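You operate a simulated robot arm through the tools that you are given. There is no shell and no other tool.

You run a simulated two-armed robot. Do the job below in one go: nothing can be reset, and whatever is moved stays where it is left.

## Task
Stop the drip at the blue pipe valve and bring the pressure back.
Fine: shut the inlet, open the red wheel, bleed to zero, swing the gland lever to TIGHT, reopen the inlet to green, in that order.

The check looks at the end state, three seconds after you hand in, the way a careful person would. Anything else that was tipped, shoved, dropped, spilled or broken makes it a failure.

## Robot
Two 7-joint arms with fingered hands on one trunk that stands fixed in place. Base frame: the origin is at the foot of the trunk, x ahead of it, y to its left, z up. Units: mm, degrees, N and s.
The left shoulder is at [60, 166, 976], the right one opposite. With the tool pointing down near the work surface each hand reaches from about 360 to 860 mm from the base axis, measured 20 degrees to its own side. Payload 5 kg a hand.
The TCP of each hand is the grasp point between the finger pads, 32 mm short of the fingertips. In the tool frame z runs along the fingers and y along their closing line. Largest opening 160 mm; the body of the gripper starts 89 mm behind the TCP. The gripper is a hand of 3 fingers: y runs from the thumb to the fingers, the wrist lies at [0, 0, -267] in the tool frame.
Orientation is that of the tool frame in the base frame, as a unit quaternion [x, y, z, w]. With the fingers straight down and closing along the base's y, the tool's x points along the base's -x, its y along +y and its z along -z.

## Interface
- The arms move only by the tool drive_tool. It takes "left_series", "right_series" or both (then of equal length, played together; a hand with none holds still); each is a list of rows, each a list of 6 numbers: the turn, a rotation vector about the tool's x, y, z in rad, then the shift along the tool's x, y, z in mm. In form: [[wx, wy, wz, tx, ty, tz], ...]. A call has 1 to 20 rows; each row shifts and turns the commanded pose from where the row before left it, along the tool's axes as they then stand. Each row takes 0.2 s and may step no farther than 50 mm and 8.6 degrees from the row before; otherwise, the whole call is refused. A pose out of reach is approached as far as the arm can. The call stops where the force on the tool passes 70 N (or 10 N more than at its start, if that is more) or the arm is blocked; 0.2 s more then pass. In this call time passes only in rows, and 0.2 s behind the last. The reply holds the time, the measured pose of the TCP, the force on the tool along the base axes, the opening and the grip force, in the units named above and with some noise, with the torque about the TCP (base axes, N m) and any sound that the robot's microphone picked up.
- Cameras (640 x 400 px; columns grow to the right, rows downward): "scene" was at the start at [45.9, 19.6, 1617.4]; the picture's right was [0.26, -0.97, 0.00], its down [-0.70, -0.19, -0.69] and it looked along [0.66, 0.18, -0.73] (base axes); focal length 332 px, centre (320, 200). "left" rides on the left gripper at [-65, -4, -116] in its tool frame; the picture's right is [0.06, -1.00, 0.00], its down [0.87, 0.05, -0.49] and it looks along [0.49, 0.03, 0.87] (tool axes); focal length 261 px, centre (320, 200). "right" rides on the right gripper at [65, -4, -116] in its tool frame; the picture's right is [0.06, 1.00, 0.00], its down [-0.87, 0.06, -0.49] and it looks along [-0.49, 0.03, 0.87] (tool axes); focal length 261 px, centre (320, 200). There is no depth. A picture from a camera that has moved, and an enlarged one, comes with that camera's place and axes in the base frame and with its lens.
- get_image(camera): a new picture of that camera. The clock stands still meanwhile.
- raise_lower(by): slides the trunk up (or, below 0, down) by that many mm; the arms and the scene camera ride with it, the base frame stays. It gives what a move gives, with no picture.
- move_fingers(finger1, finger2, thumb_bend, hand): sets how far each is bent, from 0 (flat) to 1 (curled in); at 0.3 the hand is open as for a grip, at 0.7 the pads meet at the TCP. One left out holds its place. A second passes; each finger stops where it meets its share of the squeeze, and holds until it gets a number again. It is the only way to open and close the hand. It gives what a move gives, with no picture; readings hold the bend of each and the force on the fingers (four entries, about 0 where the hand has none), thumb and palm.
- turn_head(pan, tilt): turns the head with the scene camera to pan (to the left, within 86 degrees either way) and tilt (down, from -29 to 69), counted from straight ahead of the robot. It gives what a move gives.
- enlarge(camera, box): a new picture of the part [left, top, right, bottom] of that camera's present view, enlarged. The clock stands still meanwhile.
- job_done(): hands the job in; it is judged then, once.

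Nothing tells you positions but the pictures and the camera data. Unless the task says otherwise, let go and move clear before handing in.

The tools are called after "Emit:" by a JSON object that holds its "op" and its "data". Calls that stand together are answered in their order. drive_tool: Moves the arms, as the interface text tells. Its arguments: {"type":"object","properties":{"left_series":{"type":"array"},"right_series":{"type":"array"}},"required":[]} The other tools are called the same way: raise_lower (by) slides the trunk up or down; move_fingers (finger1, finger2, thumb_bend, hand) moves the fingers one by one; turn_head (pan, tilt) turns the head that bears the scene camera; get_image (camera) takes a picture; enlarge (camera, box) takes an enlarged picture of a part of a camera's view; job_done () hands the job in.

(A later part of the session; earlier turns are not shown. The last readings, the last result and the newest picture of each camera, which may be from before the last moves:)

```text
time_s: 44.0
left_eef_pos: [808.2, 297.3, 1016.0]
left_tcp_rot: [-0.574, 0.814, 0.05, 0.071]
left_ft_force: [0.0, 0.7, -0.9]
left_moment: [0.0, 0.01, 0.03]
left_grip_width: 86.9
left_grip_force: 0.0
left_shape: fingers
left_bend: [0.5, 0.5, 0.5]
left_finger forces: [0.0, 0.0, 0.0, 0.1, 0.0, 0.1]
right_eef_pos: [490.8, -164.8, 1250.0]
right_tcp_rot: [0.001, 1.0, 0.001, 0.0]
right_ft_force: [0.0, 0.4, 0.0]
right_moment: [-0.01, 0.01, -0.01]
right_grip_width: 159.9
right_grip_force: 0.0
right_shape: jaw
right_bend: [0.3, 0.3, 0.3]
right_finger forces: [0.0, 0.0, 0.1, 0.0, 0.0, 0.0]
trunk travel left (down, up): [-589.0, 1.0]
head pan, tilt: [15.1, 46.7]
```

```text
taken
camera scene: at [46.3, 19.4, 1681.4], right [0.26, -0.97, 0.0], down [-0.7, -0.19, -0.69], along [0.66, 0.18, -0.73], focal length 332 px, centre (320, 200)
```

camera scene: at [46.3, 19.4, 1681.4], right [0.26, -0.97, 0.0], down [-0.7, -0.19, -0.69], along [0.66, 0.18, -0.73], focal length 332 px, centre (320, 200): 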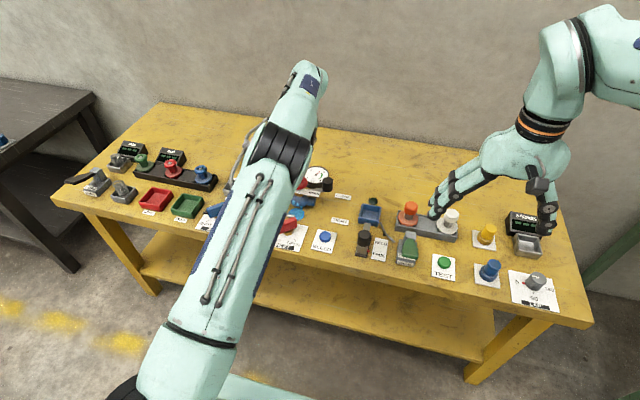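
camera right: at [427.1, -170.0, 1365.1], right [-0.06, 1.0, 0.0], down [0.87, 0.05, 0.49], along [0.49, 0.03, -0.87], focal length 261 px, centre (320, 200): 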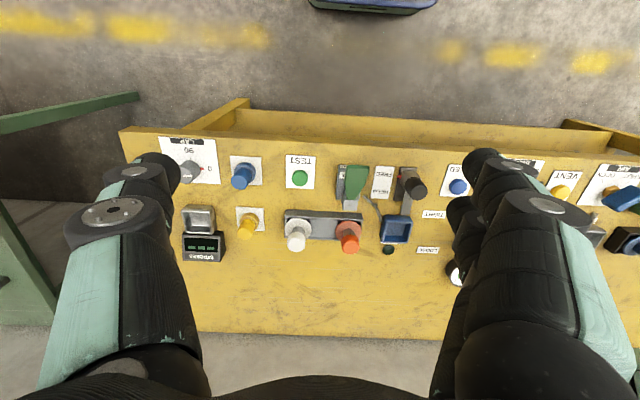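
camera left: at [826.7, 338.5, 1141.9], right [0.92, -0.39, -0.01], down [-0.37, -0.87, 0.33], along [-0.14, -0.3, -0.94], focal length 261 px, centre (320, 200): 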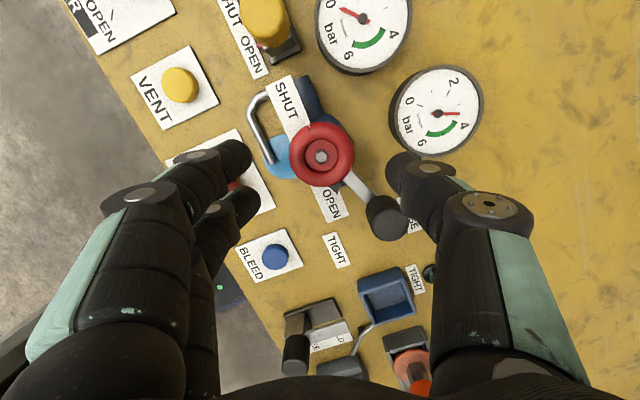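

The wheel pointer sits at OPEN and nothing else moved. Next is BLEED: I'll bring the left hand back to yaw 0 and over the blue button, and move the right hand so its camera can watch the gauge.

Emit:
{"op": "drive_tool", "data": {"left_series": [[0.0213, 0, 0.1208, 0, 0, 0], [0.0213, 0, 0.1208, 0, 0, 0], [0.0213, 0, 0.1208, 0, 0, 0], [0.0213, 0, 0.1208, 0, 0, 0], [0.0213, 0, 0.1208, 0, 0, 0], [0.0213, 0, 0.1208, 0, 0, 0], [0.0213, 0, 0.1208, 0, 0, 0], [0.0213, 0, 0.1208, 0, 0, 0], [0.0213, 0, 0.1208, 0, 0, 0], [0.0213, 0, 0.1208, 0, 0, 0], [0, 0, 0, 26.8, -23.8, 12.7], [0, 0, 0, 26.8, -23.8, 12.7], [0, 0, 0, 26.8, -23.8, 12.7], [0, 0, 0, 26.8, -23.8, 12.7], [0, 0, 0, 26.8, -23.8, 12.7], [0, 0.0873, 0, 0, 0, 0], [0, 0.0873, 0, 0, 0, 0]]}}

Emit:
{"op": "move_fingers", "data": {"hand": "left", "finger1": 0.7, "finger2": 0.7, "thumb_bend": 0.7}}

Emit:
{"op": "get_image", "data": {"camera": "left"}}

Emit:
{"op": "get_image", "data": {"camera": "scene"}}

```text
time_s: 47.6
left_eef_pos: [688.5, 176.1, 929.5]
left_tcp_rot: [-0.001, 1.0, 0.0, 0.0]
left_ft_force: [0.2, -0.2, 0.1]
left_moment: [0.0, -0.02, -0.03]
left_grip_width: 86.6
left_grip_force: 0.2
left_shape: fingers
left_bend: [0.5, 0.5, 0.5]
left_finger forces: [0.0, 0.0, 0.0, 0.1, 0.0, 0.0]
right_eef_pos: [489.9, -166.3, 1249.9]
right_tcp_rot: [0.0, 1.0, 0.001, 0.0]
right_ft_force: [0.3, -0.6, 0.6]
right_moment: [0.01, -0.02, 0.0]
right_grip_width: 159.7
right_grip_force: 0.1
right_shape: jaw
right_bend: [0.3, 0.3, 0.3]
right_finger forces: [0.1, 0.0, 0.0, 0.0, 0.0, 0.0]
trunk travel left (down, up): [-589.0, 1.0]
head pan, tilt: [15.1, 46.7]
```

```text
time_s: 48.6
left_eef_pos: [688.1, 177.1, 930.4]
left_tcp_rot: [-0.002, 1.0, 0.0, 0.0]
left_ft_force: [0.0, 0.4, 0.7]
left_moment: [-0.01, 0.0, 0.01]
left_grip_width: 13.0
left_grip_force: 0.0
left_shape: fingers
left_bend: [0.7, 0.7, 0.7]
left_finger forces: [0.1, 0.0, 0.0, 0.1, 0.0, 0.0]
right_eef_pos: [490.1, -165.9, 1250.5]
right_tcp_rot: [0.001, 1.0, 0.001, 0.0]
right_ft_force: [-0.3, 0.0, -0.4]
right_moment: [0.03, -0.01, -0.04]
right_grip_width: 159.9
right_grip_force: 0.0
right_shape: jaw
right_bend: [0.3, 0.3, 0.3]
right_finger forces: [0.1, 0.0, 0.1, 0.0, 0.0, 0.1]
trunk travel left (down, up): [-589.0, 1.0]
head pan, tilt: [15.1, 46.7]
```

```text
taken
camera left: at [752.9, 174.6, 1046.5], right [-0.06, -1.0, 0.0], down [-0.87, 0.05, 0.49], along [-0.49, 0.03, -0.87], focal length 261 px, centre (320, 200)
```

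left: 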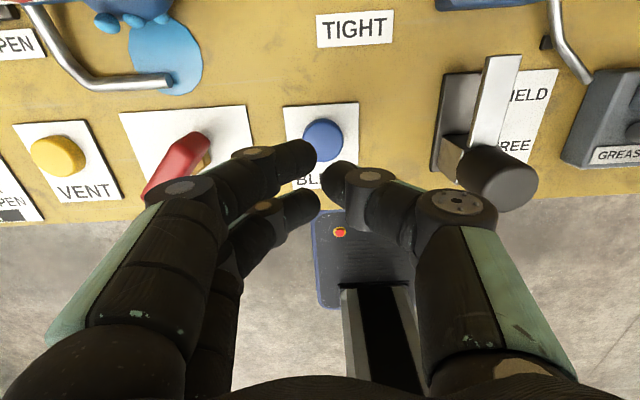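

```text
taken
camera scene: at [45.9, 19.3, 1681.4], right [0.26, -0.97, 0.0], down [-0.7, -0.19, -0.69], along [0.66, 0.18, -0.73], focal length 332 px, centre (320, 200)
```

scene: 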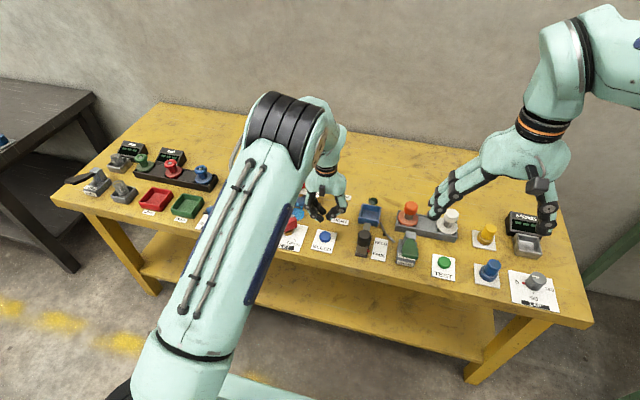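

Combining views, the BLEED button top is at about (683, 175, 815). I'll centre over it with the hand closed and come down to just above it.

Emit:
{"op": "drive_tool", "data": {"left_series": [[0, 0, 0, 5, -1.5, 20], [0, 0, 0, 0, 0, 25], [0, 0, 0, 0, 0, 20], [0, 0, 0, 0, 0, 0]]}}

Emit:
{"op": "get_image", "data": {"camera": "left"}}

Emit:
{"op": "enlarge", "data": {"camera": "scene", "box": [280, 170, 380, 260]}}

Emit:
{"op": "enlarge", "data": {"camera": "right", "box": [400, 170, 560, 310]}}

```text
time_s: 49.6
left_eef_pos: [683.1, 175.8, 865.5]
left_tcp_rot: [-0.001, 1.0, 0.0, 0.001]
left_ft_force: [-0.1, -0.9, -0.9]
left_moment: [0.02, -0.03, 0.0]
left_grip_width: 12.6
left_grip_force: 0.1
left_shape: fingers
left_bend: [0.7, 0.7, 0.7]
left_finger forces: [0.1, 0.0, 0.0, 0.0, 0.0, 0.0]
right_eef_pos: [490.7, -166.0, 1249.9]
right_tcp_rot: [0.0, 1.0, 0.001, 0.0]
right_ft_force: [0.9, -0.1, -0.2]
right_moment: [0.01, -0.01, -0.04]
right_grip_width: 160.1
right_grip_force: 0.0
right_shape: jaw
right_bend: [0.3, 0.3, 0.3]
right_finger forces: [0.0, 0.0, 0.0, 0.0, 0.0, 0.0]
trunk travel left (down, up): [-589.0, 1.0]
head pan, tilt: [15.1, 46.7]
```

```text
taken
camera left: at [747.9, 173.2, 981.5], right [-0.06, -1.0, 0.0], down [-0.87, 0.05, 0.49], along [-0.49, 0.03, -0.87], focal length 261 px, centre (320, 200)
```

left: 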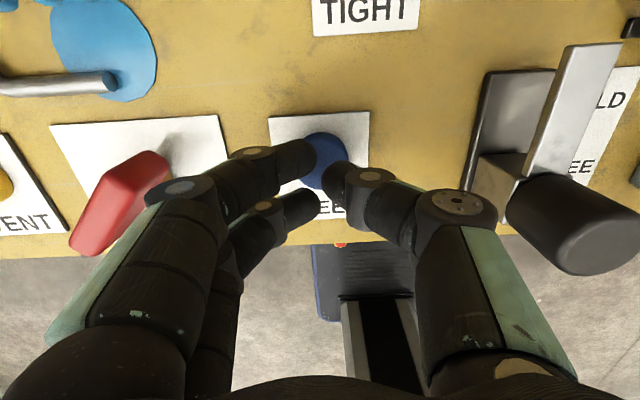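

```text
4.44 times, centred on (330, 215) of scene
camera zoom: at [45.7, 19.3, 1681.4], right [0.26, -0.97, 0.0], down [-0.7, -0.19, -0.69], along [0.66, 0.18, -0.73], focal length 1477 px, centre (276, 133)
```

zoom: 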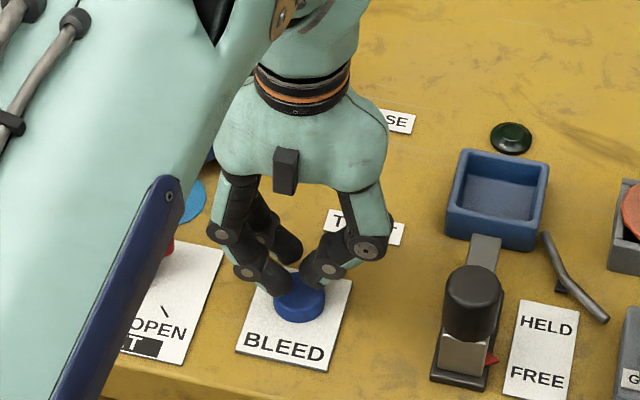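

```text
2.86 times, centred on (480, 240) of right
camera zoom: at [425.5, -169.9, 1365.7], right [-0.06, 1.0, 0.0], down [0.87, 0.05, 0.49], along [0.49, 0.03, -0.87], focal length 745 px, centre (-137, 86)
```

zoom: 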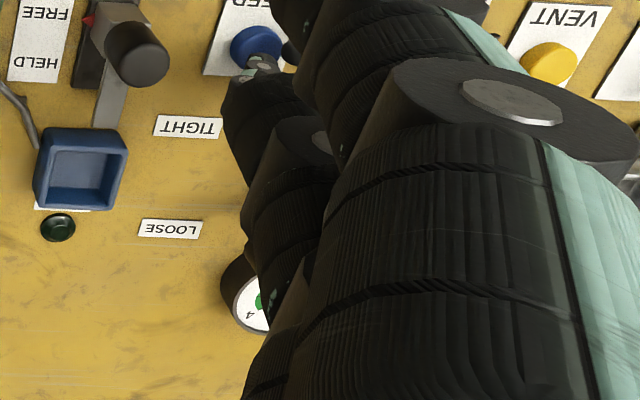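

The fingertips are right above the button. First I'll shift the right hand so its camera can see the gauge.

Emit:
{"op": "drive_tool", "data": {"right_series": [[0, 0, 0, -7.5, 31.5, 0], [0, 0, 0, -7.5, 31.5, 0], [0, 0, 0, -7.5, 31.5, 0], [0, 0, 0, -7.5, 31.5, 0], [0, 0, 0, 0, 0, 0]]}}

Emit:
{"op": "get_image", "data": {"camera": "right"}}

```text
time_s: 50.8
left_eef_pos: [683.4, 176.1, 865.4]
left_tcp_rot: [0.0, 1.0, 0.0, 0.001]
left_ft_force: [-0.1, 0.1, -0.9]
left_moment: [0.01, -0.01, 0.0]
left_grip_width: 12.6
left_grip_force: 0.0
left_shape: fingers
left_bend: [0.7, 0.7, 0.7]
left_finger forces: [0.0, 0.1, 0.0, 0.1, 0.0, 0.0]
right_eef_pos: [520.7, -39.8, 1250.3]
right_tcp_rot: [0.0, 1.0, 0.001, 0.0]
right_ft_force: [-0.1, -0.5, -0.3]
right_moment: [0.03, 0.03, -0.01]
right_grip_width: 159.9
right_grip_force: 0.0
right_shape: jaw
right_bend: [0.3, 0.3, 0.3]
right_finger forces: [0.0, 0.1, 0.1, 0.0, 0.1, 0.0]
trunk travel left (down, up): [-589.0, 1.0]
head pan, tilt: [15.1, 46.7]
```

```text
taken
camera right: at [455.3, -44.7, 1365.7], right [-0.06, 1.0, 0.0], down [0.87, 0.05, 0.49], along [0.49, 0.03, -0.87], focal length 261 px, centre (320, 200)
```

right: 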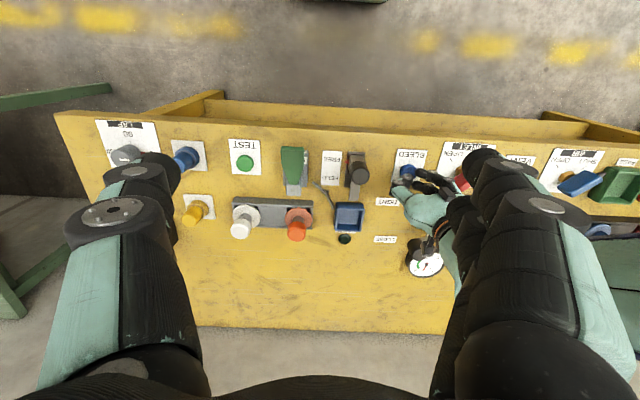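

The right gauge is now visible to the right camera. I'll press the BLEED button down gently in small steps until it yields.

Emit:
{"op": "drive_tool", "data": {"left_series": [[0, 0, 0, 0, 0, 10], [0, 0, 0, 0, 0, 6], [0, 0, 0, 0, 0, 3], [0, 0, 0, 0, 0, 2], [0, 0, 0, 0, 0, 2]]}}

Emit:
{"op": "enlarge", "data": {"camera": "right", "box": [390, 230, 460, 280]}}

Emit:
{"op": "get_image", "data": {"camera": "left"}}

```text
time_s: 52.0
left_eef_pos: [683.1, 174.7, 843.5]
left_tcp_rot: [-0.001, 1.0, 0.0, 0.002]
left_ft_force: [-0.6, -1.0, 9.6]
left_moment: [-0.07, 0.09, -0.01]
left_grip_width: 12.1
left_grip_force: 4.1
left_shape: fingers
left_bend: [0.7, 0.7, 0.7]
left_finger forces: [1.2, 1.6, 0.1, 0.1, 6.5, 0.1]
right_eef_pos: [520.5, -40.8, 1250.1]
right_tcp_rot: [0.001, 1.0, 0.001, 0.0]
right_ft_force: [-0.8, 0.1, 0.2]
right_moment: [-0.01, 0.02, -0.01]
right_grip_width: 160.1
right_grip_force: 0.0
right_shape: jaw
right_bend: [0.3, 0.3, 0.3]
right_finger forces: [0.0, 0.0, 0.0, 0.0, 0.0, 0.1]
trunk travel left (down, up): [-589.0, 1.0]
head pan, tilt: [15.1, 46.7]
heard: click
```

```text
8.00 times, centred on (425, 255) of right
camera zoom: at [454.7, -44.7, 1366.0], right [-0.06, 1.0, 0.0], down [0.87, 0.05, 0.49], along [0.49, 0.03, -0.87], focal length 2085 px, centre (-520, -240)
```

zoom: 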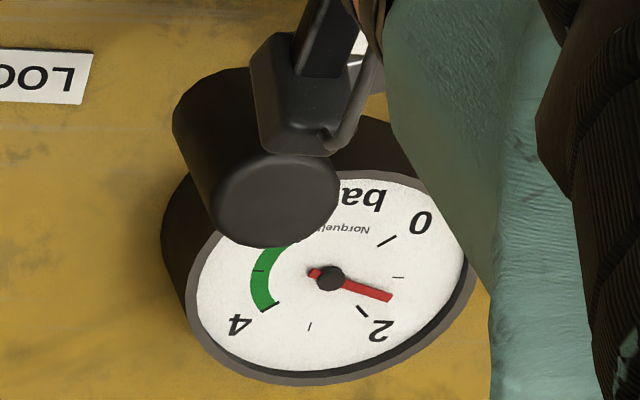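

```text
taken
camera left: at [747.6, 172.6, 959.9], right [-0.06, -1.0, 0.0], down [-0.87, 0.05, 0.49], along [-0.49, 0.03, -0.87], focal length 261 px, centre (320, 200)
```

left: 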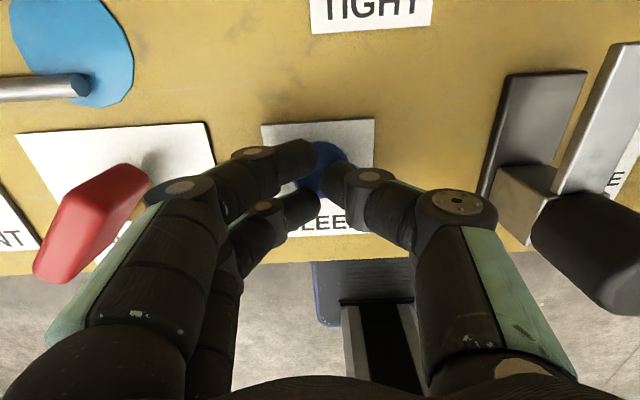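

A click was heard and the gauge is dropping (about 1.6 bar). I'll keep holding the button down for two more seconds and watch.

Emit:
{"op": "drive_tool", "data": {"left_series": [[0, 0, 0, 0, 0, 0], [0, 0, 0, 0, 0, 0], [0, 0, 0, 0, 0, 0], [0, 0, 0, 0, 0, 0], [0, 0, 0, 0, 0, 0], [0, 0, 0, 0, 0, 0], [0, 0, 0, 0, 0, 0], [0, 0, 0, 0, 0, 0], [0, 0, 0, 0, 0, 0], [0, 0, 0, 0, 0, 0]]}}

Emit:
{"op": "enlarge", "data": {"camera": "right", "box": [390, 230, 460, 280]}}

```text
time_s: 54.2
left_eef_pos: [682.9, 175.2, 843.0]
left_tcp_rot: [-0.001, 1.0, 0.0, 0.0]
left_ft_force: [3.6, -1.8, 13.6]
left_moment: [-0.15, -0.11, 0.03]
left_grip_width: 11.8
left_grip_force: 6.5
left_shape: fingers
left_bend: [0.7, 0.7, 0.7]
left_finger forces: [1.8, 2.1, 0.0, 0.1, 9.3, 0.0]
right_eef_pos: [518.7, -40.3, 1250.7]
right_tcp_rot: [0.001, 1.0, 0.001, -0.001]
right_ft_force: [0.2, -0.6, 0.0]
right_moment: [-0.03, -0.01, 0.04]
right_grip_width: 159.7
right_grip_force: 0.0
right_shape: jaw
right_bend: [0.3, 0.3, 0.3]
right_finger forces: [0.0, 0.0, 0.0, 0.0, 0.0, 0.0]
trunk travel left (down, up): [-589.0, 1.0]
head pan, tilt: [15.1, 46.7]
```

```text
8.00 times, centred on (425, 255) of right
camera zoom: at [454.8, -44.8, 1365.8], right [-0.06, 1.0, 0.0], down [0.87, 0.05, 0.49], along [0.49, 0.03, -0.87], focal length 2085 px, centre (-520, -240)
```

zoom: 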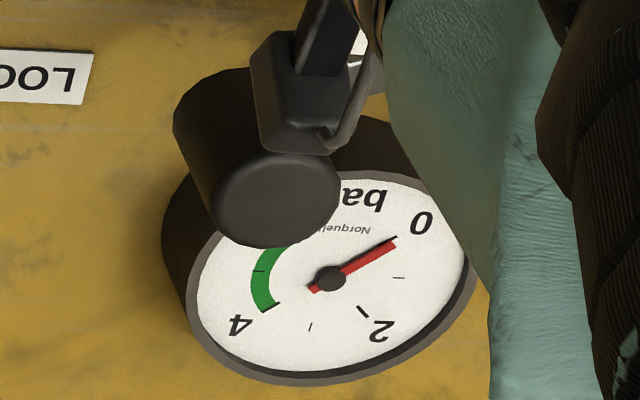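

The gauge reads zero. I'll hold one more second to be sure, then lift off the button.

Emit:
{"op": "drive_tool", "data": {"left_series": [[0, 0, 0, 0, 0, 0], [0, 0, 0, 0, 0, 0], [0, 0, 0, 0, 0, 0], [0, 0, 0, 0, 0, 0], [0, 0, 0, 0, 0, 0], [0, 0, 0, 0, 0, -5], [0, 0, 0, 0, 0, -15], [0, 0, 0, 0, 0, -40], [0, 0, 0, 0, 0, -40], [0, 0, 0, 0, 0, -40], [0, 0, 0, 0, 0, -30], [0, 0, 0, 0, 0, 0]]}}

Emit:
{"op": "enlarge", "data": {"camera": "right", "box": [380, 130, 470, 280]}}

Emit:
{"op": "get_image", "data": {"camera": "left"}}

```text
time_s: 56.8
left_eef_pos: [683.0, 174.4, 1011.9]
left_tcp_rot: [-0.002, 1.0, 0.0, 0.0]
left_ft_force: [0.4, -1.5, 0.5]
left_moment: [-0.02, -0.02, 0.0]
left_grip_width: 12.0
left_grip_force: 0.1
left_shape: fingers
left_bend: [0.7, 0.7, 0.7]
left_finger forces: [0.0, 0.0, 0.0, 0.0, 0.1, 0.1]
right_eef_pos: [520.0, -40.6, 1250.8]
right_tcp_rot: [0.0, 1.0, 0.002, -0.001]
right_ft_force: [0.4, 1.1, 0.2]
right_moment: [0.01, -0.03, -0.02]
right_grip_width: 159.7
right_grip_force: 0.0
right_shape: jaw
right_bend: [0.3, 0.3, 0.3]
right_finger forces: [0.0, 0.0, 0.1, 0.1, 0.1, 0.0]
trunk travel left (down, up): [-589.0, 1.0]
head pan, tilt: [15.1, 46.7]
```

```text
2.67 times, centred on (425, 205) of right
camera zoom: at [455.8, -44.4, 1365.4], right [-0.06, 1.0, 0.0], down [0.87, 0.05, 0.49], along [0.49, 0.03, -0.87], focal length 695 px, centre (40, 187)
```

zoom: 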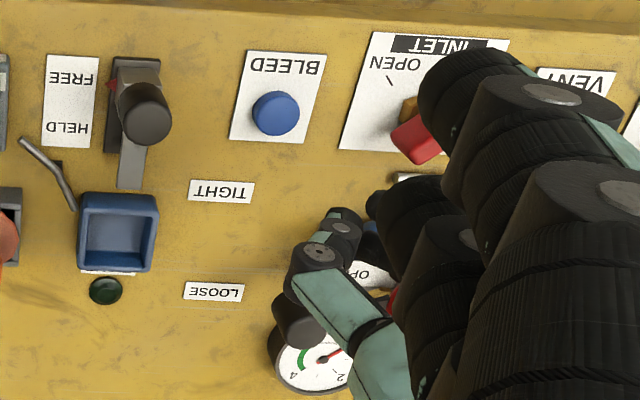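

```text
taken
camera left: at [747.6, 172.8, 1128.6], right [-0.06, -1.0, 0.0], down [-0.87, 0.05, 0.49], along [-0.49, 0.03, -0.87], focal length 261 px, centre (320, 200)
```

left: 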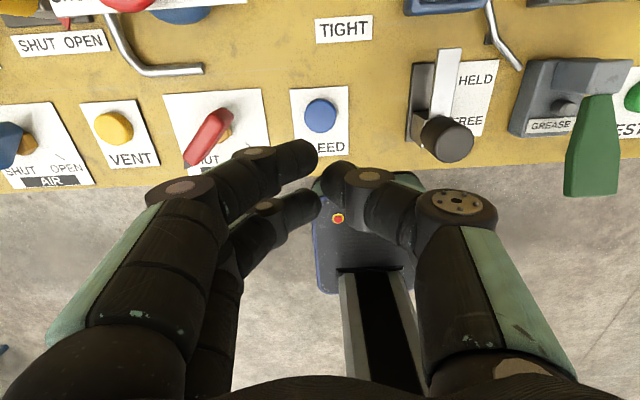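

Bled to zero with the button released. Next is the gland lever: I'll yaw the left hand to −75°, tilt it 15° forward and move above the black knob with the fingers half open.

Emit:
{"op": "drive_tool", "data": {"left_series": [[0, 0, 0.1309, 0, 0, 0], [0, 0, 0.1309, 0, 0, 0], [0, 0, 0.1309, 0, 0, 0], [0, 0, 0.1309, 0, 0, 0], [0, 0, 0.1309, 0, 0, 0], [0, 0, 0.1309, 0, 0, 0], [0, 0, 0.1309, 0, 0, 0], [0, 0, 0.1309, 0, 0, 0], [0, 0, 0.1309, 0, 0, 0], [0, 0, 0.1309, 0, 0, 0], [-0.1265, -0.0339, 0, 0, 0, 0], [-0.1265, -0.0339, 0, 0, 0, 0], [0, 0, 0, 0, 0, 0]]}}

Emit:
{"op": "move_fingers", "data": {"hand": "left", "finger1": 0.52, "finger2": 0.52, "thumb_bend": 0.52}}

Emit:
{"op": "get_image", "data": {"camera": "scene"}}

```text
time_s: 59.6
left_eef_pos: [683.0, 176.8, 1011.6]
left_tcp_rot: [0.603, 0.787, 0.081, 0.105]
left_ft_force: [-0.5, 0.2, 0.5]
left_moment: [-0.01, 0.01, -0.04]
left_grip_width: 12.2
left_grip_force: 0.1
left_shape: fingers
left_bend: [0.7, 0.7, 0.7]
left_finger forces: [0.0, 0.0, 0.0, 0.1, 0.1, 0.0]
right_eef_pos: [520.8, -40.1, 1250.3]
right_tcp_rot: [0.001, 1.0, 0.001, -0.001]
right_ft_force: [0.5, 0.8, -1.1]
right_moment: [-0.02, 0.0, 0.0]
right_grip_width: 159.6
right_grip_force: 0.2
right_shape: jaw
right_bend: [0.3, 0.3, 0.3]
right_finger forces: [0.0, 0.0, 0.1, 0.0, 0.0, 0.0]
trunk travel left (down, up): [-589.0, 1.0]
head pan, tilt: [15.1, 46.7]
```

```text
time_s: 60.6
left_eef_pos: [683.4, 175.4, 1012.1]
left_tcp_rot: [0.603, 0.787, 0.079, 0.104]
left_ft_force: [0.3, -0.2, -0.5]
left_moment: [0.0, 0.02, -0.01]
left_grip_width: 78.5
left_grip_force: 0.0
left_shape: fingers
left_bend: [0.52, 0.52, 0.52]
left_finger forces: [0.0, 0.0, 0.0, 0.1, 0.0, 0.1]
right_eef_pos: [520.7, -40.0, 1250.4]
right_tcp_rot: [0.001, 1.0, 0.001, 0.0]
right_ft_force: [0.6, 0.1, -0.4]
right_moment: [-0.03, -0.01, -0.01]
right_grip_width: 160.0
right_grip_force: 0.1
right_shape: jaw
right_bend: [0.3, 0.3, 0.3]
right_finger forces: [0.0, 0.0, 0.0, 0.0, 0.1, 0.1]
trunk travel left (down, up): [-589.0, 1.0]
head pan, tilt: [15.1, 46.7]
```

```text
taken
camera scene: at [45.9, 19.3, 1681.4], right [0.26, -0.97, 0.0], down [-0.7, -0.19, -0.69], along [0.66, 0.18, -0.73], focal length 332 px, centre (320, 200)
```

scene: 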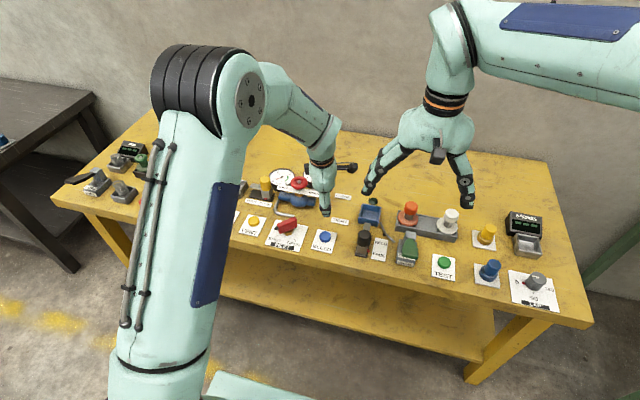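

The orientation is as planned. I'll now move above the knob at safe height.

Emit:
{"op": "drive_tool", "data": {"left_series": [[0, 0, 0, -0.65, 36.8, 16.6], [0, 0, 0, -0.65, 36.8, 16.6], [0, 0, 0, -0.65, 36.8, 16.6], [0, 0, 0, -0.65, 36.8, 16.6], [0, 0, 0, 0, 0, 0]]}}

Emit:
{"op": "get_image", "data": {"camera": "left"}}

Emit:
{"op": "enlarge", "data": {"camera": "scene", "box": [260, 140, 380, 240]}}

```text
time_s: 61.8
left_eef_pos: [838.0, 211.6, 986.0]
left_tcp_rot: [0.603, 0.787, 0.08, 0.104]
left_ft_force: [-0.6, -0.1, -0.1]
left_moment: [-0.02, 0.0, -0.02]
left_grip_width: 78.9
left_grip_force: 0.0
left_shape: fingers
left_bend: [0.52, 0.52, 0.52]
left_finger forces: [0.1, 0.1, 0.0, 0.0, 0.1, 0.0]
right_eef_pos: [519.3, -40.1, 1250.4]
right_tcp_rot: [0.001, 1.0, 0.001, 0.0]
right_ft_force: [-1.0, -0.4, 0.5]
right_moment: [0.02, 0.01, 0.06]
right_grip_width: 160.0
right_grip_force: 0.1
right_shape: jaw
right_bend: [0.3, 0.3, 0.3]
right_finger forces: [0.0, 0.0, 0.0, 0.1, 0.0, 0.1]
trunk travel left (down, up): [-589.0, 1.0]
head pan, tilt: [15.1, 46.7]
```

```text
taken
camera left: at [819.9, 148.9, 1100.7], right [-0.95, -0.2, -0.25], down [-0.3, 0.85, 0.43], along [0.13, 0.48, -0.87], focal length 261 px, centre (320, 200)
```

left: 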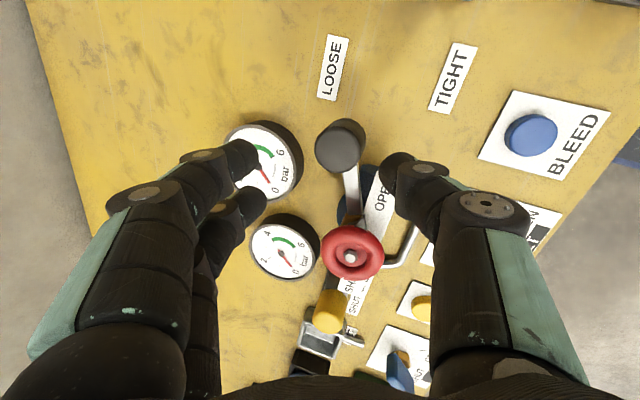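

```text
4.00 times, centred on (320, 190) of scene
camera zoom: at [45.0, 19.1, 1681.5], right [0.26, -0.97, 0.0], down [-0.7, -0.19, -0.69], along [0.66, 0.18, -0.73], focal length 1329 px, centre (320, 240)
```

zoom: 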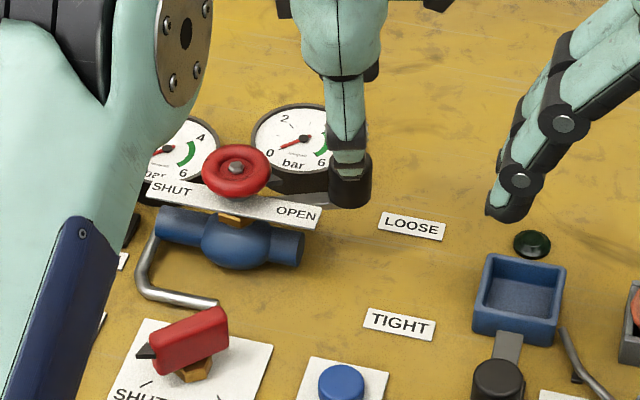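

The knob is at about (844, 209) and lies between thumb and fingers. I'll descend in two steps.

Emit:
{"op": "drive_tool", "data": {"left_series": [[0, 0, 0, 0.42, -4.45, 17.2], [0, 0, 0, 0.42, -4.45, 17.2], [0, 0, 0, 0, 0, 0]]}}

Emit:
{"op": "get_image", "data": {"camera": "left"}}

Emit:
{"op": "enlarge", "data": {"camera": "scene", "box": [270, 140, 370, 220]}}

```text
time_s: 62.6
left_eef_pos: [838.1, 210.1, 949.1]
left_tcp_rot: [0.602, 0.787, 0.08, 0.105]
left_ft_force: [0.2, -0.9, 0.4]
left_moment: [0.02, 0.0, 0.04]
left_grip_width: 79.2
left_grip_force: 0.1
left_shape: fingers
left_bend: [0.52, 0.52, 0.52]
left_finger forces: [0.1, 0.0, 0.0, 0.0, 0.0, 0.0]
right_eef_pos: [520.2, -40.4, 1250.8]
right_tcp_rot: [0.001, 1.0, 0.0, 0.0]
right_ft_force: [-0.2, 0.0, 0.8]
right_moment: [-0.01, -0.02, -0.02]
right_grip_width: 159.8
right_grip_force: 0.0
right_shape: jaw
right_bend: [0.3, 0.3, 0.3]
right_finger forces: [0.0, 0.0, 0.0, 0.0, 0.0, 0.0]
trunk travel left (down, up): [-589.0, 1.0]
head pan, tilt: [15.1, 46.7]
```

```text
taken
camera left: at [820.6, 147.2, 1065.0], right [-0.95, -0.2, -0.25], down [-0.3, 0.85, 0.43], along [0.13, 0.48, -0.87], focal length 261 px, centre (320, 200)
```

left: 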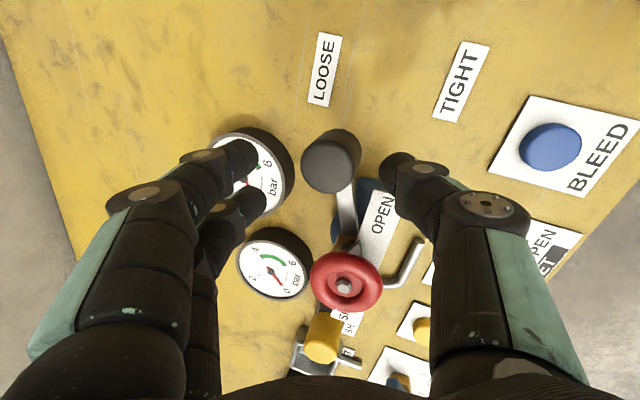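

```text
5.00 times, centred on (320, 180) of scene
camera zoom: at [45.7, 19.2, 1681.4], right [0.26, -0.97, 0.0], down [-0.7, -0.19, -0.69], along [0.66, 0.18, -0.73], focal length 1661 px, centre (320, 300)
```

zoom: 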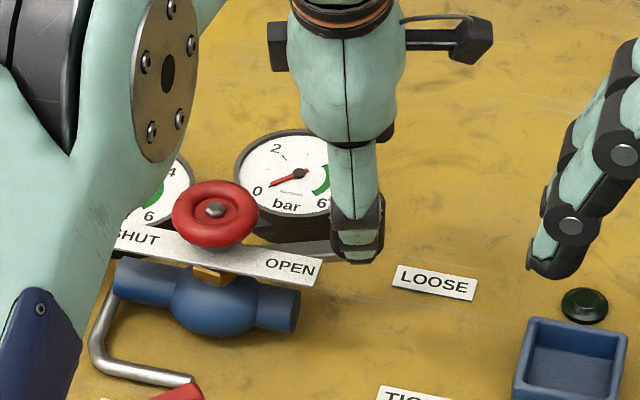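

Still well centred. I'll go down the remaining 34 mm.

Emit:
{"op": "drive_tool", "data": {"left_series": [[0, 0, 0, 0.42, -4.45, 17.2], [0, 0, 0, 0.4, -4.2, 16], [0, 0, 0, 0, 0, 0]]}}

Emit:
{"op": "get_image", "data": {"camera": "left"}}

Emit:
{"op": "enlarge", "data": {"camera": "scene", "box": [270, 140, 370, 220]}}

```text
time_s: 63.4
left_eef_pos: [839.6, 208.3, 915.9]
left_tcp_rot: [0.603, 0.787, 0.08, 0.104]
left_ft_force: [-0.4, 0.6, 0.9]
left_moment: [-0.07, 0.0, 0.02]
left_grip_width: 78.9
left_grip_force: 0.0
left_shape: fingers
left_bend: [0.52, 0.52, 0.52]
left_finger forces: [0.0, 0.0, 0.0, 0.0, 0.1, 0.1]
right_eef_pos: [519.6, -40.4, 1250.5]
right_tcp_rot: [0.001, 1.0, 0.001, 0.0]
right_ft_force: [0.1, 1.0, -0.5]
right_moment: [0.0, -0.03, 0.01]
right_grip_width: 160.0
right_grip_force: 0.1
right_shape: jaw
right_bend: [0.3, 0.3, 0.3]
right_finger forces: [0.0, 0.0, 0.0, 0.0, 0.1, 0.1]
trunk travel left (down, up): [-589.0, 1.0]
head pan, tilt: [15.1, 46.7]
```

```text
taken
camera left: at [821.4, 145.8, 1030.7], right [-0.95, -0.2, -0.25], down [-0.3, 0.85, 0.43], along [0.13, 0.48, -0.87], focal length 261 px, centre (320, 200)
```

left: 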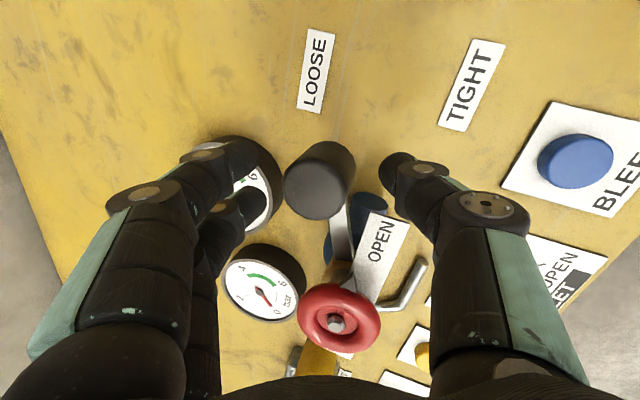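

```text
5.00 times, centred on (320, 180) of scene
camera zoom: at [45.8, 19.3, 1681.4], right [0.26, -0.97, 0.0], down [-0.7, -0.19, -0.69], along [0.66, 0.18, -0.73], focal length 1661 px, centre (320, 300)
```

zoom: 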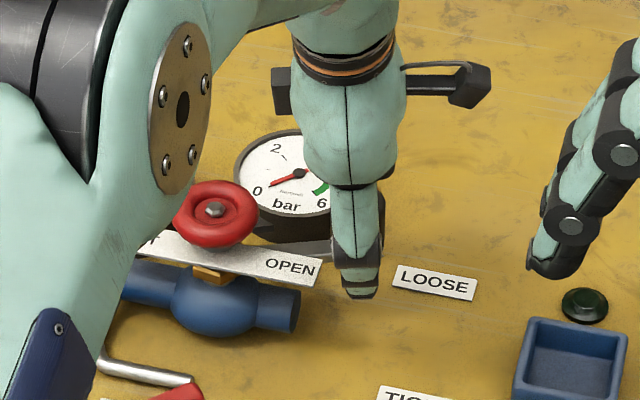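

The knob is between the pads. I'll close on it.

Emit:
{"op": "move_fingers", "data": {"hand": "left", "finger1": 0.75, "finger2": 0.75, "thumb_bend": 0.75}}

Emit:
{"op": "get_image", "data": {"camera": "left"}}

```text
time_s: 64.4
left_eef_pos: [839.3, 208.0, 913.9]
left_tcp_rot: [0.603, 0.787, 0.079, 0.104]
left_ft_force: [0.1, -1.3, -6.4]
left_moment: [0.03, 0.04, -0.01]
left_grip_width: 36.9
left_grip_force: 18.1
left_shape: fingers
left_bend: [0.64, 0.63, 0.66]
left_finger forces: [8.7, 9.2, 0.0, 0.0, 18.0, 0.0]
right_eef_pos: [520.7, -40.4, 1249.7]
right_tcp_rot: [0.001, 1.0, 0.0, -0.001]
right_ft_force: [0.1, 0.9, 0.6]
right_moment: [-0.01, -0.03, 0.04]
right_grip_width: 159.7
right_grip_force: 0.1
right_shape: jaw
right_bend: [0.3, 0.3, 0.3]
right_finger forces: [0.1, 0.0, 0.1, 0.0, 0.0, 0.1]
trunk travel left (down, up): [-589.0, 1.0]
head pan, tilt: [15.1, 46.7]
```

```text
taken
camera left: at [821.6, 145.9, 1029.9], right [-0.95, -0.2, -0.25], down [-0.3, 0.85, 0.43], along [0.13, 0.48, -0.87], focal length 261 px, centre (320, 200)
```

left: 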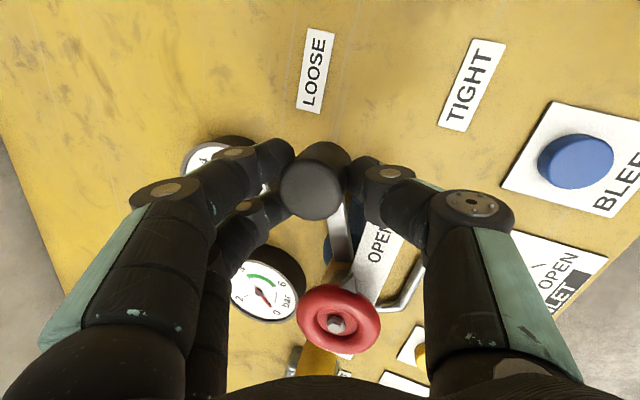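

The knob is held evenly. I'll swing it along its arc about the valve stem, first 10°, and check that it follows.

Emit:
{"op": "drive_tool", "data": {"left_series": [[0, 0, 0, -0.49, -8.23, -2.1], [0, 0, 0, 0.24, -8.24, -2.15], [0, 0, 0, 0, 0, 0]]}}

Emit:
{"op": "get_image", "data": {"camera": "left"}}

```text
time_s: 65.2
left_eef_pos: [823.2, 202.0, 913.4]
left_tcp_rot: [0.603, 0.786, 0.079, 0.105]
left_ft_force: [4.1, -6.1, -6.7]
left_moment: [-0.05, 0.1, -0.34]
left_grip_width: 34.6
left_grip_force: 18.0
left_shape: fingers
left_bend: [0.63, 0.61, 0.67]
left_finger forces: [12.0, 9.4, 0.1, 0.0, 15.6, 0.0]
right_eef_pos: [520.1, -41.0, 1249.5]
right_tcp_rot: [0.002, 1.0, 0.0, -0.001]
right_ft_force: [0.2, 0.0, -0.4]
right_moment: [-0.03, 0.01, 0.03]
right_grip_width: 160.0
right_grip_force: 0.0
right_shape: jaw
right_bend: [0.3, 0.3, 0.3]
right_finger forces: [0.0, 0.0, 0.1, 0.0, 0.1, 0.0]
trunk travel left (down, up): [-589.0, 1.0]
head pan, tilt: [15.1, 46.7]
```

```text
taken
camera left: at [805.6, 139.3, 1030.5], right [-0.95, -0.2, -0.25], down [-0.29, 0.85, 0.43], along [0.13, 0.48, -0.87], focal length 261 px, centre (320, 200)
```

left: 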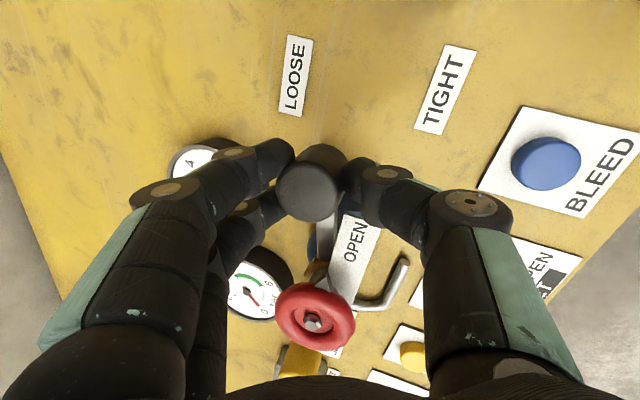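

The lever follows the hand. I'll continue along the arc, letting the hand yaw slightly with it.

Emit:
{"op": "drive_tool", "data": {"left_series": [[0.0035, -0.0131, 0.0506, 1.23, -8.17, -2.2], [0.0035, -0.0131, 0.0506, 1.57, -8.06, -2.2], [0.0035, -0.0131, 0.0506, 1.82, -8.02, -2.2], [0, 0, 0, 0, 0, 0]]}}

Emit:
{"op": "get_image", "data": {"camera": "left"}}

Emit:
{"op": "enlarge", "data": {"camera": "scene", "box": [260, 140, 380, 240]}}

```text
time_s: 66.2
left_eef_pos: [797.1, 201.2, 914.8]
left_tcp_rot: [0.664, 0.736, 0.071, 0.11]
left_ft_force: [5.2, -19.5, -5.5]
left_moment: [-0.24, 0.04, -0.71]
left_grip_width: 33.3
left_grip_force: 25.1
left_shape: fingers
left_bend: [0.63, 0.61, 0.68]
left_finger forces: [25.2, 9.2, 0.0, 0.1, 15.7, 0.0]
right_eef_pos: [521.1, -41.1, 1250.0]
right_tcp_rot: [0.001, 1.0, 0.002, -0.002]
right_ft_force: [-0.1, 0.2, -0.5]
right_moment: [0.0, 0.01, -0.03]
right_grip_width: 160.0
right_grip_force: 0.0
right_shape: jaw
right_bend: [0.3, 0.3, 0.3]
right_finger forces: [0.1, 0.0, 0.1, 0.0, 0.0, 0.0]
trunk travel left (down, up): [-589.0, 1.0]
head pan, tilt: [15.1, 46.7]
```

```text
taken
camera left: at [769.2, 141.2, 1030.5], right [-0.97, -0.05, -0.25], down [-0.16, 0.89, 0.43], along [0.21, 0.45, -0.87], focal length 261 px, centre (320, 200)
```

left: 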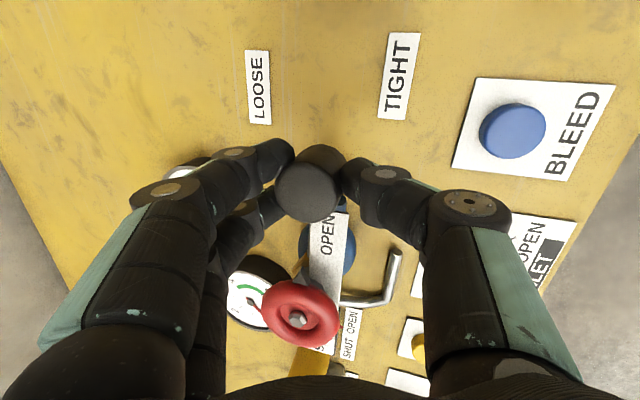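

```text
4.00 times, centred on (320, 190) of scene
camera zoom: at [47.1, 17.3, 1681.4], right [0.26, -0.97, 0.0], down [-0.7, -0.19, -0.69], along [0.66, 0.18, -0.73], focal length 1329 px, centre (320, 240)
```

zoom: 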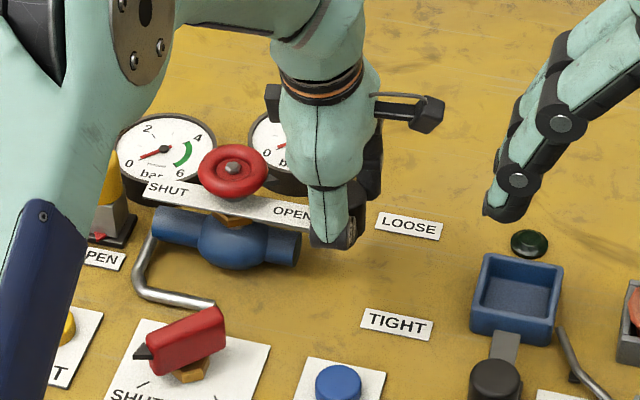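

A sideways force (−19 N) shows my arc is a few mm too tight: the knob is really at about (805, 199). I'll correct outward by 2.5 mm in the next step.

Emit:
{"op": "drive_tool", "data": {"left_series": [[0, 0, 0, -2.45, -0.65, 0], [0.0035, -0.0131, 0.0506, 1.9, -8.0, -2.2], [0, 0, 0, 0, 0, 0]]}}

Emit:
{"op": "get_image", "data": {"camera": "left"}}

Emit:
{"op": "enlarge", "data": {"camera": "scene", "box": [280, 150, 380, 230]}}

```text
time_s: 67.0
left_eef_pos: [789.0, 200.8, 914.2]
left_tcp_rot: [0.682, 0.72, 0.068, 0.112]
left_ft_force: [4.1, -16.6, -5.0]
left_moment: [-0.19, 0.12, -0.73]
left_grip_width: 32.9
left_grip_force: 25.3
left_shape: fingers
left_bend: [0.63, 0.6, 0.68]
left_finger forces: [26.1, 10.0, 0.0, 0.1, 15.9, 0.1]
right_eef_pos: [521.3, -41.7, 1250.4]
right_tcp_rot: [0.001, 1.0, 0.001, 0.0]
right_ft_force: [0.0, 0.3, 0.2]
right_moment: [-0.02, -0.01, 0.03]
right_grip_width: 159.7
right_grip_force: 0.0
right_shape: jaw
right_bend: [0.3, 0.3, 0.3]
right_finger forces: [0.0, 0.1, 0.0, 0.0, 0.0, 0.0]
trunk travel left (down, up): [-589.0, 1.0]
head pan, tilt: [15.1, 46.7]
```

```text
taken
camera left: at [757.6, 143.1, 1030.5], right [-0.97, 0.0, -0.25], down [-0.11, 0.9, 0.43], along [0.23, 0.44, -0.87], focal length 261 px, centre (320, 200)
```

left: 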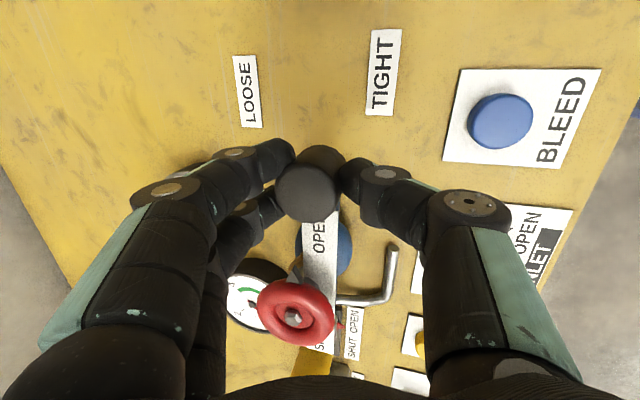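

```text
5.00 times, centred on (330, 190) of scene
camera zoom: at [47.0, 17.5, 1681.4], right [0.26, -0.97, 0.0], down [-0.7, -0.19, -0.69], along [0.66, 0.18, -0.73], focal length 1661 px, centre (270, 250)
```

zoom: 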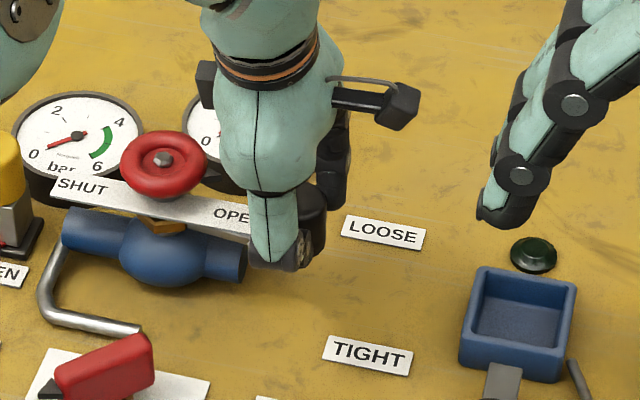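

The load comes from the knob twisting in my grip (−0.7 N·m). I'll let the hand yaw another 12° clockwise in place to relieve it.

Emit:
{"op": "drive_tool", "data": {"left_series": [[0.0047, -0.0175, 0.0674, 0, 0, 0], [0.0047, -0.0175, 0.0674, 0, 0, 0], [0.0047, -0.0175, 0.0674, 0, 0, 0], [0, 0, 0, 0, 0, 0]]}}

Emit:
{"op": "get_image", "data": {"camera": "left"}}

```text
time_s: 68.0
left_eef_pos: [787.4, 201.3, 915.1]
left_tcp_rot: [0.753, 0.645, 0.057, 0.118]
left_ft_force: [-7.7, -9.3, -1.4]
left_moment: [-0.34, 0.45, 0.5]
left_grip_width: 32.5
left_grip_force: 22.8
left_shape: fingers
left_bend: [0.64, 0.61, 0.68]
left_finger forces: [5.9, 12.7, 0.0, 0.0, 28.0, 0.1]
right_eef_pos: [519.6, -40.6, 1249.5]
right_tcp_rot: [0.001, 1.0, 0.002, 0.0]
right_ft_force: [0.6, 0.1, 0.3]
right_moment: [-0.04, 0.01, 0.01]
right_grip_width: 160.0
right_grip_force: 0.1
right_shape: jaw
right_bend: [0.3, 0.3, 0.3]
right_finger forces: [0.1, 0.1, 0.0, 0.1, 0.0, 0.0]
trunk travel left (down, up): [-589.0, 1.0]
head pan, tilt: [15.1, 46.7]
```

```text
taken
camera left: at [745.1, 151.7, 1030.7], right [-0.95, 0.2, -0.25], down [0.08, 0.9, 0.43], along [0.32, 0.39, -0.87], focal length 261 px, centre (320, 200)
```

left: 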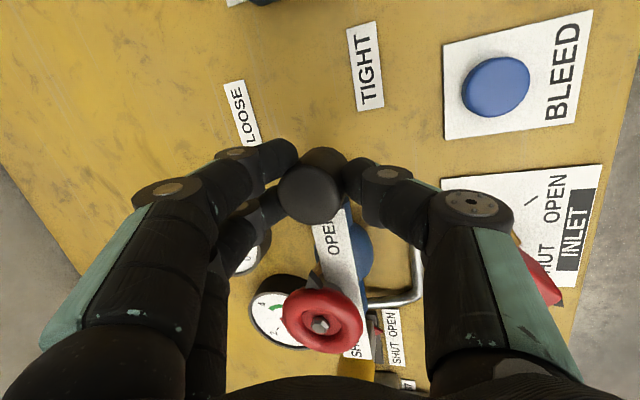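

The twist is relieved and the knob is near (794, 201), about 6° short of the TIGHT label. I'll push another 9 mm along the arc and check the TIGHT lamp.

Emit:
{"op": "drive_tool", "data": {"left_series": [[0, 0, 0, -0.05, -4.36, -1.13], [0, 0, 0, -0.05, -4.36, -1.13], [0, 0, 0, 0, 0, 0]]}}

Emit:
{"op": "get_image", "data": {"camera": "left"}}

Emit:
{"op": "enlarge", "data": {"camera": "scene", "box": [270, 140, 390, 240]}}

```text
time_s: 68.8
left_eef_pos: [781.0, 202.9, 916.4]
left_tcp_rot: [0.753, 0.645, 0.057, 0.118]
left_ft_force: [1.6, -5.1, -4.2]
left_moment: [-0.05, 0.16, -0.17]
left_grip_width: 32.7
left_grip_force: 19.1
left_shape: fingers
left_bend: [0.64, 0.61, 0.68]
left_finger forces: [10.4, 12.1, 0.0, 0.1, 16.6, 0.1]
right_eef_pos: [521.1, -40.6, 1249.6]
right_tcp_rot: [0.0, 1.0, 0.0, 0.0]
right_ft_force: [0.4, -0.8, 0.3]
right_moment: [0.0, -0.03, 0.0]
right_grip_width: 160.0
right_grip_force: 0.0
right_shape: jaw
right_bend: [0.3, 0.3, 0.3]
right_finger forces: [0.0, 0.0, 0.0, 0.1, 0.1, 0.1]
trunk travel left (down, up): [-589.0, 1.0]
head pan, tilt: [15.1, 46.7]
```

```text
taken
camera left: at [737.2, 152.9, 1030.7], right [-0.95, 0.2, -0.26], down [0.08, 0.9, 0.43], along [0.32, 0.39, -0.87], focal length 261 px, centre (320, 200)
```

left: 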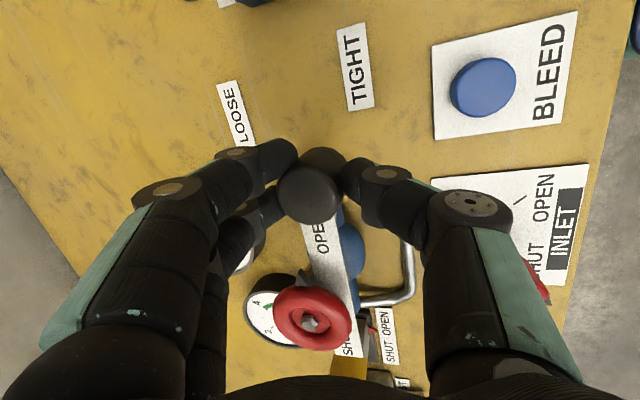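

```text
4.00 times, centred on (330, 190) of scene
camera zoom: at [46.7, 18.7, 1681.3], right [0.26, -0.97, 0.0], down [-0.7, -0.19, -0.69], along [0.66, 0.18, -0.73], focal length 1329 px, centre (280, 240)
```

zoom: 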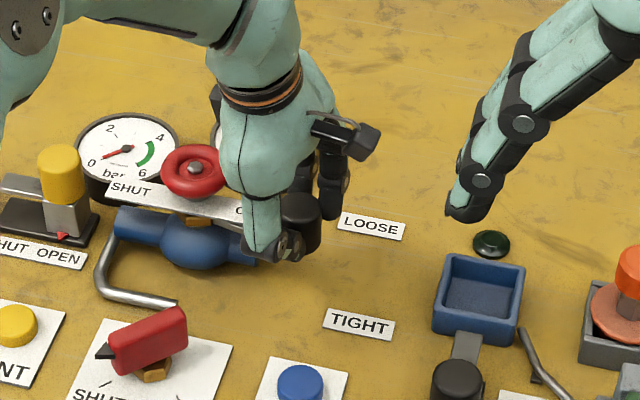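

The lever is still moving freely and the lamp is still dark. I'll carry on another 5° and watch for a stop.

Emit:
{"op": "drive_tool", "data": {"left_series": [[0.0023, -0.0087, 0.0337, 0.3, -4.27, -1.13], [0.0023, -0.0087, 0.0337, 0.35, -4.27, -1.13], [0, 0, 0, 0, 0, 0]]}}

Emit:
{"op": "get_image", "data": {"camera": "left"}}

Emit:
{"op": "enlarge", "data": {"camera": "scene", "box": [270, 140, 390, 240]}}

```text
time_s: 69.6
left_eef_pos: [771.8, 206.4, 914.4]
left_tcp_rot: [0.776, 0.618, 0.052, 0.119]
left_ft_force: [2.9, -0.2, -2.8]
left_moment: [0.05, 0.04, -0.28]
left_grip_width: 31.9
left_grip_force: 19.6
left_shape: fingers
left_bend: [0.64, 0.61, 0.68]
left_finger forces: [11.0, 12.3, 0.0, 0.0, 15.5, 0.0]
right_eef_pos: [520.5, -40.6, 1250.0]
right_tcp_rot: [0.0, 1.0, 0.001, 0.0]
right_ft_force: [-0.7, -0.8, -0.2]
right_moment: [-0.02, 0.02, 0.03]
right_grip_width: 159.8
right_grip_force: 0.1
right_shape: jaw
right_bend: [0.3, 0.3, 0.3]
right_finger forces: [0.0, 0.0, 0.1, 0.0, 0.1, 0.0]
trunk travel left (down, up): [-589.0, 1.0]
head pan, tilt: [15.1, 46.7]
```

```text
taken
camera left: at [724.9, 158.7, 1030.5], right [-0.93, 0.27, -0.26], down [0.14, 0.89, 0.43], along [0.34, 0.36, -0.87], focal length 261 px, centre (320, 200)
```

left: 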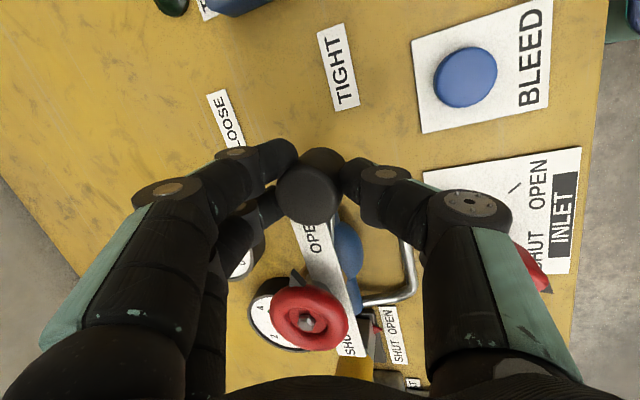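

```text
4.00 times, centred on (330, 190) of scene
camera zoom: at [46.5, 19.1, 1681.4], right [0.26, -0.97, 0.0], down [-0.7, -0.19, -0.69], along [0.66, 0.18, -0.73], focal length 1329 px, centre (280, 240)
```

zoom: 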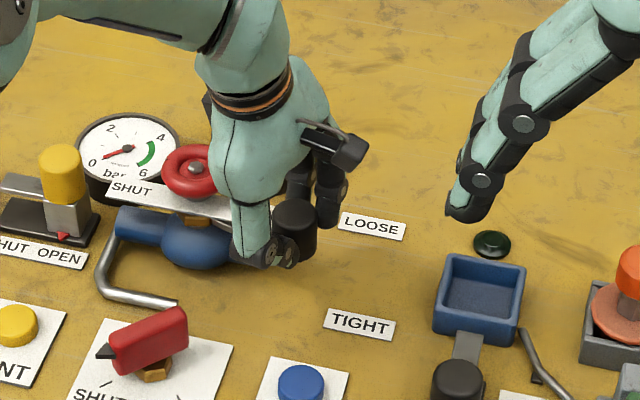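

Still free at roughly −108° lever angle with the label offset suggesting the end near −113°. I'll continue another 5°.

Emit:
{"op": "drive_tool", "data": {"left_series": [[0.0023, -0.0087, 0.0337, 0.35, -4.35, -1.15], [0.0023, -0.0087, 0.0337, 0.37, -4.36, -1.15], [0, 0, 0, 0, 0, 0]]}}

Emit:
{"op": "get_image", "data": {"camera": "left"}}

Emit:
{"op": "enlarge", "data": {"camera": "scene", "box": [270, 140, 390, 240]}}

```text
time_s: 70.4
left_eef_pos: [763.4, 210.0, 914.6]
left_tcp_rot: [0.797, 0.59, 0.049, 0.122]
left_ft_force: [5.3, 3.2, -0.7]
left_moment: [0.17, -0.02, -0.22]
left_grip_width: 31.3
left_grip_force: 18.7
left_shape: fingers
left_bend: [0.64, 0.61, 0.68]
left_finger forces: [9.2, 12.7, 0.1, 0.0, 15.3, 0.1]
right_eef_pos: [519.5, -40.0, 1250.2]
right_tcp_rot: [0.002, 1.0, 0.0, 0.0]
right_ft_force: [0.0, 0.0, -0.4]
right_moment: [0.01, 0.01, 0.01]
right_grip_width: 159.9
right_grip_force: 0.1
right_shape: jaw
right_bend: [0.3, 0.3, 0.3]
right_finger forces: [0.0, 0.0, 0.0, 0.0, 0.1, 0.1]
trunk travel left (down, up): [-589.0, 1.0]
head pan, tilt: [15.1, 46.7]
```

```text
taken
camera left: at [713.3, 165.2, 1030.3], right [-0.91, 0.33, -0.26], down [0.2, 0.88, 0.43], along [0.37, 0.34, -0.87], focal length 261 px, centre (320, 200)
```

left: 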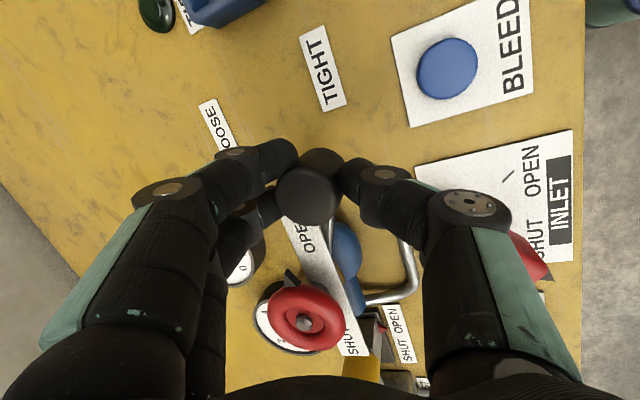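

```text
4.00 times, centred on (330, 190) of scene
camera zoom: at [46.4, 19.4, 1681.4], right [0.26, -0.97, 0.0], down [-0.7, -0.19, -0.69], along [0.66, 0.18, -0.73], focal length 1329 px, centre (280, 240)
```

zoom: 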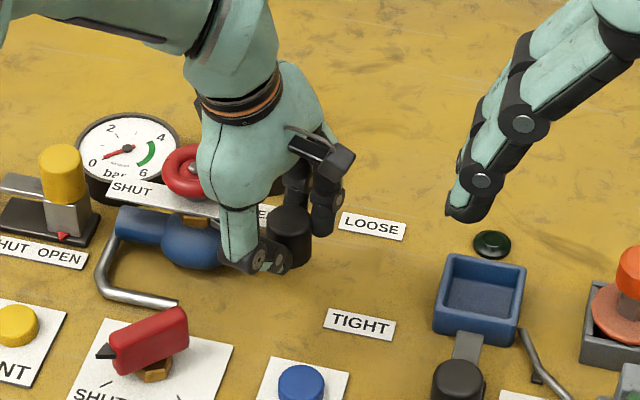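

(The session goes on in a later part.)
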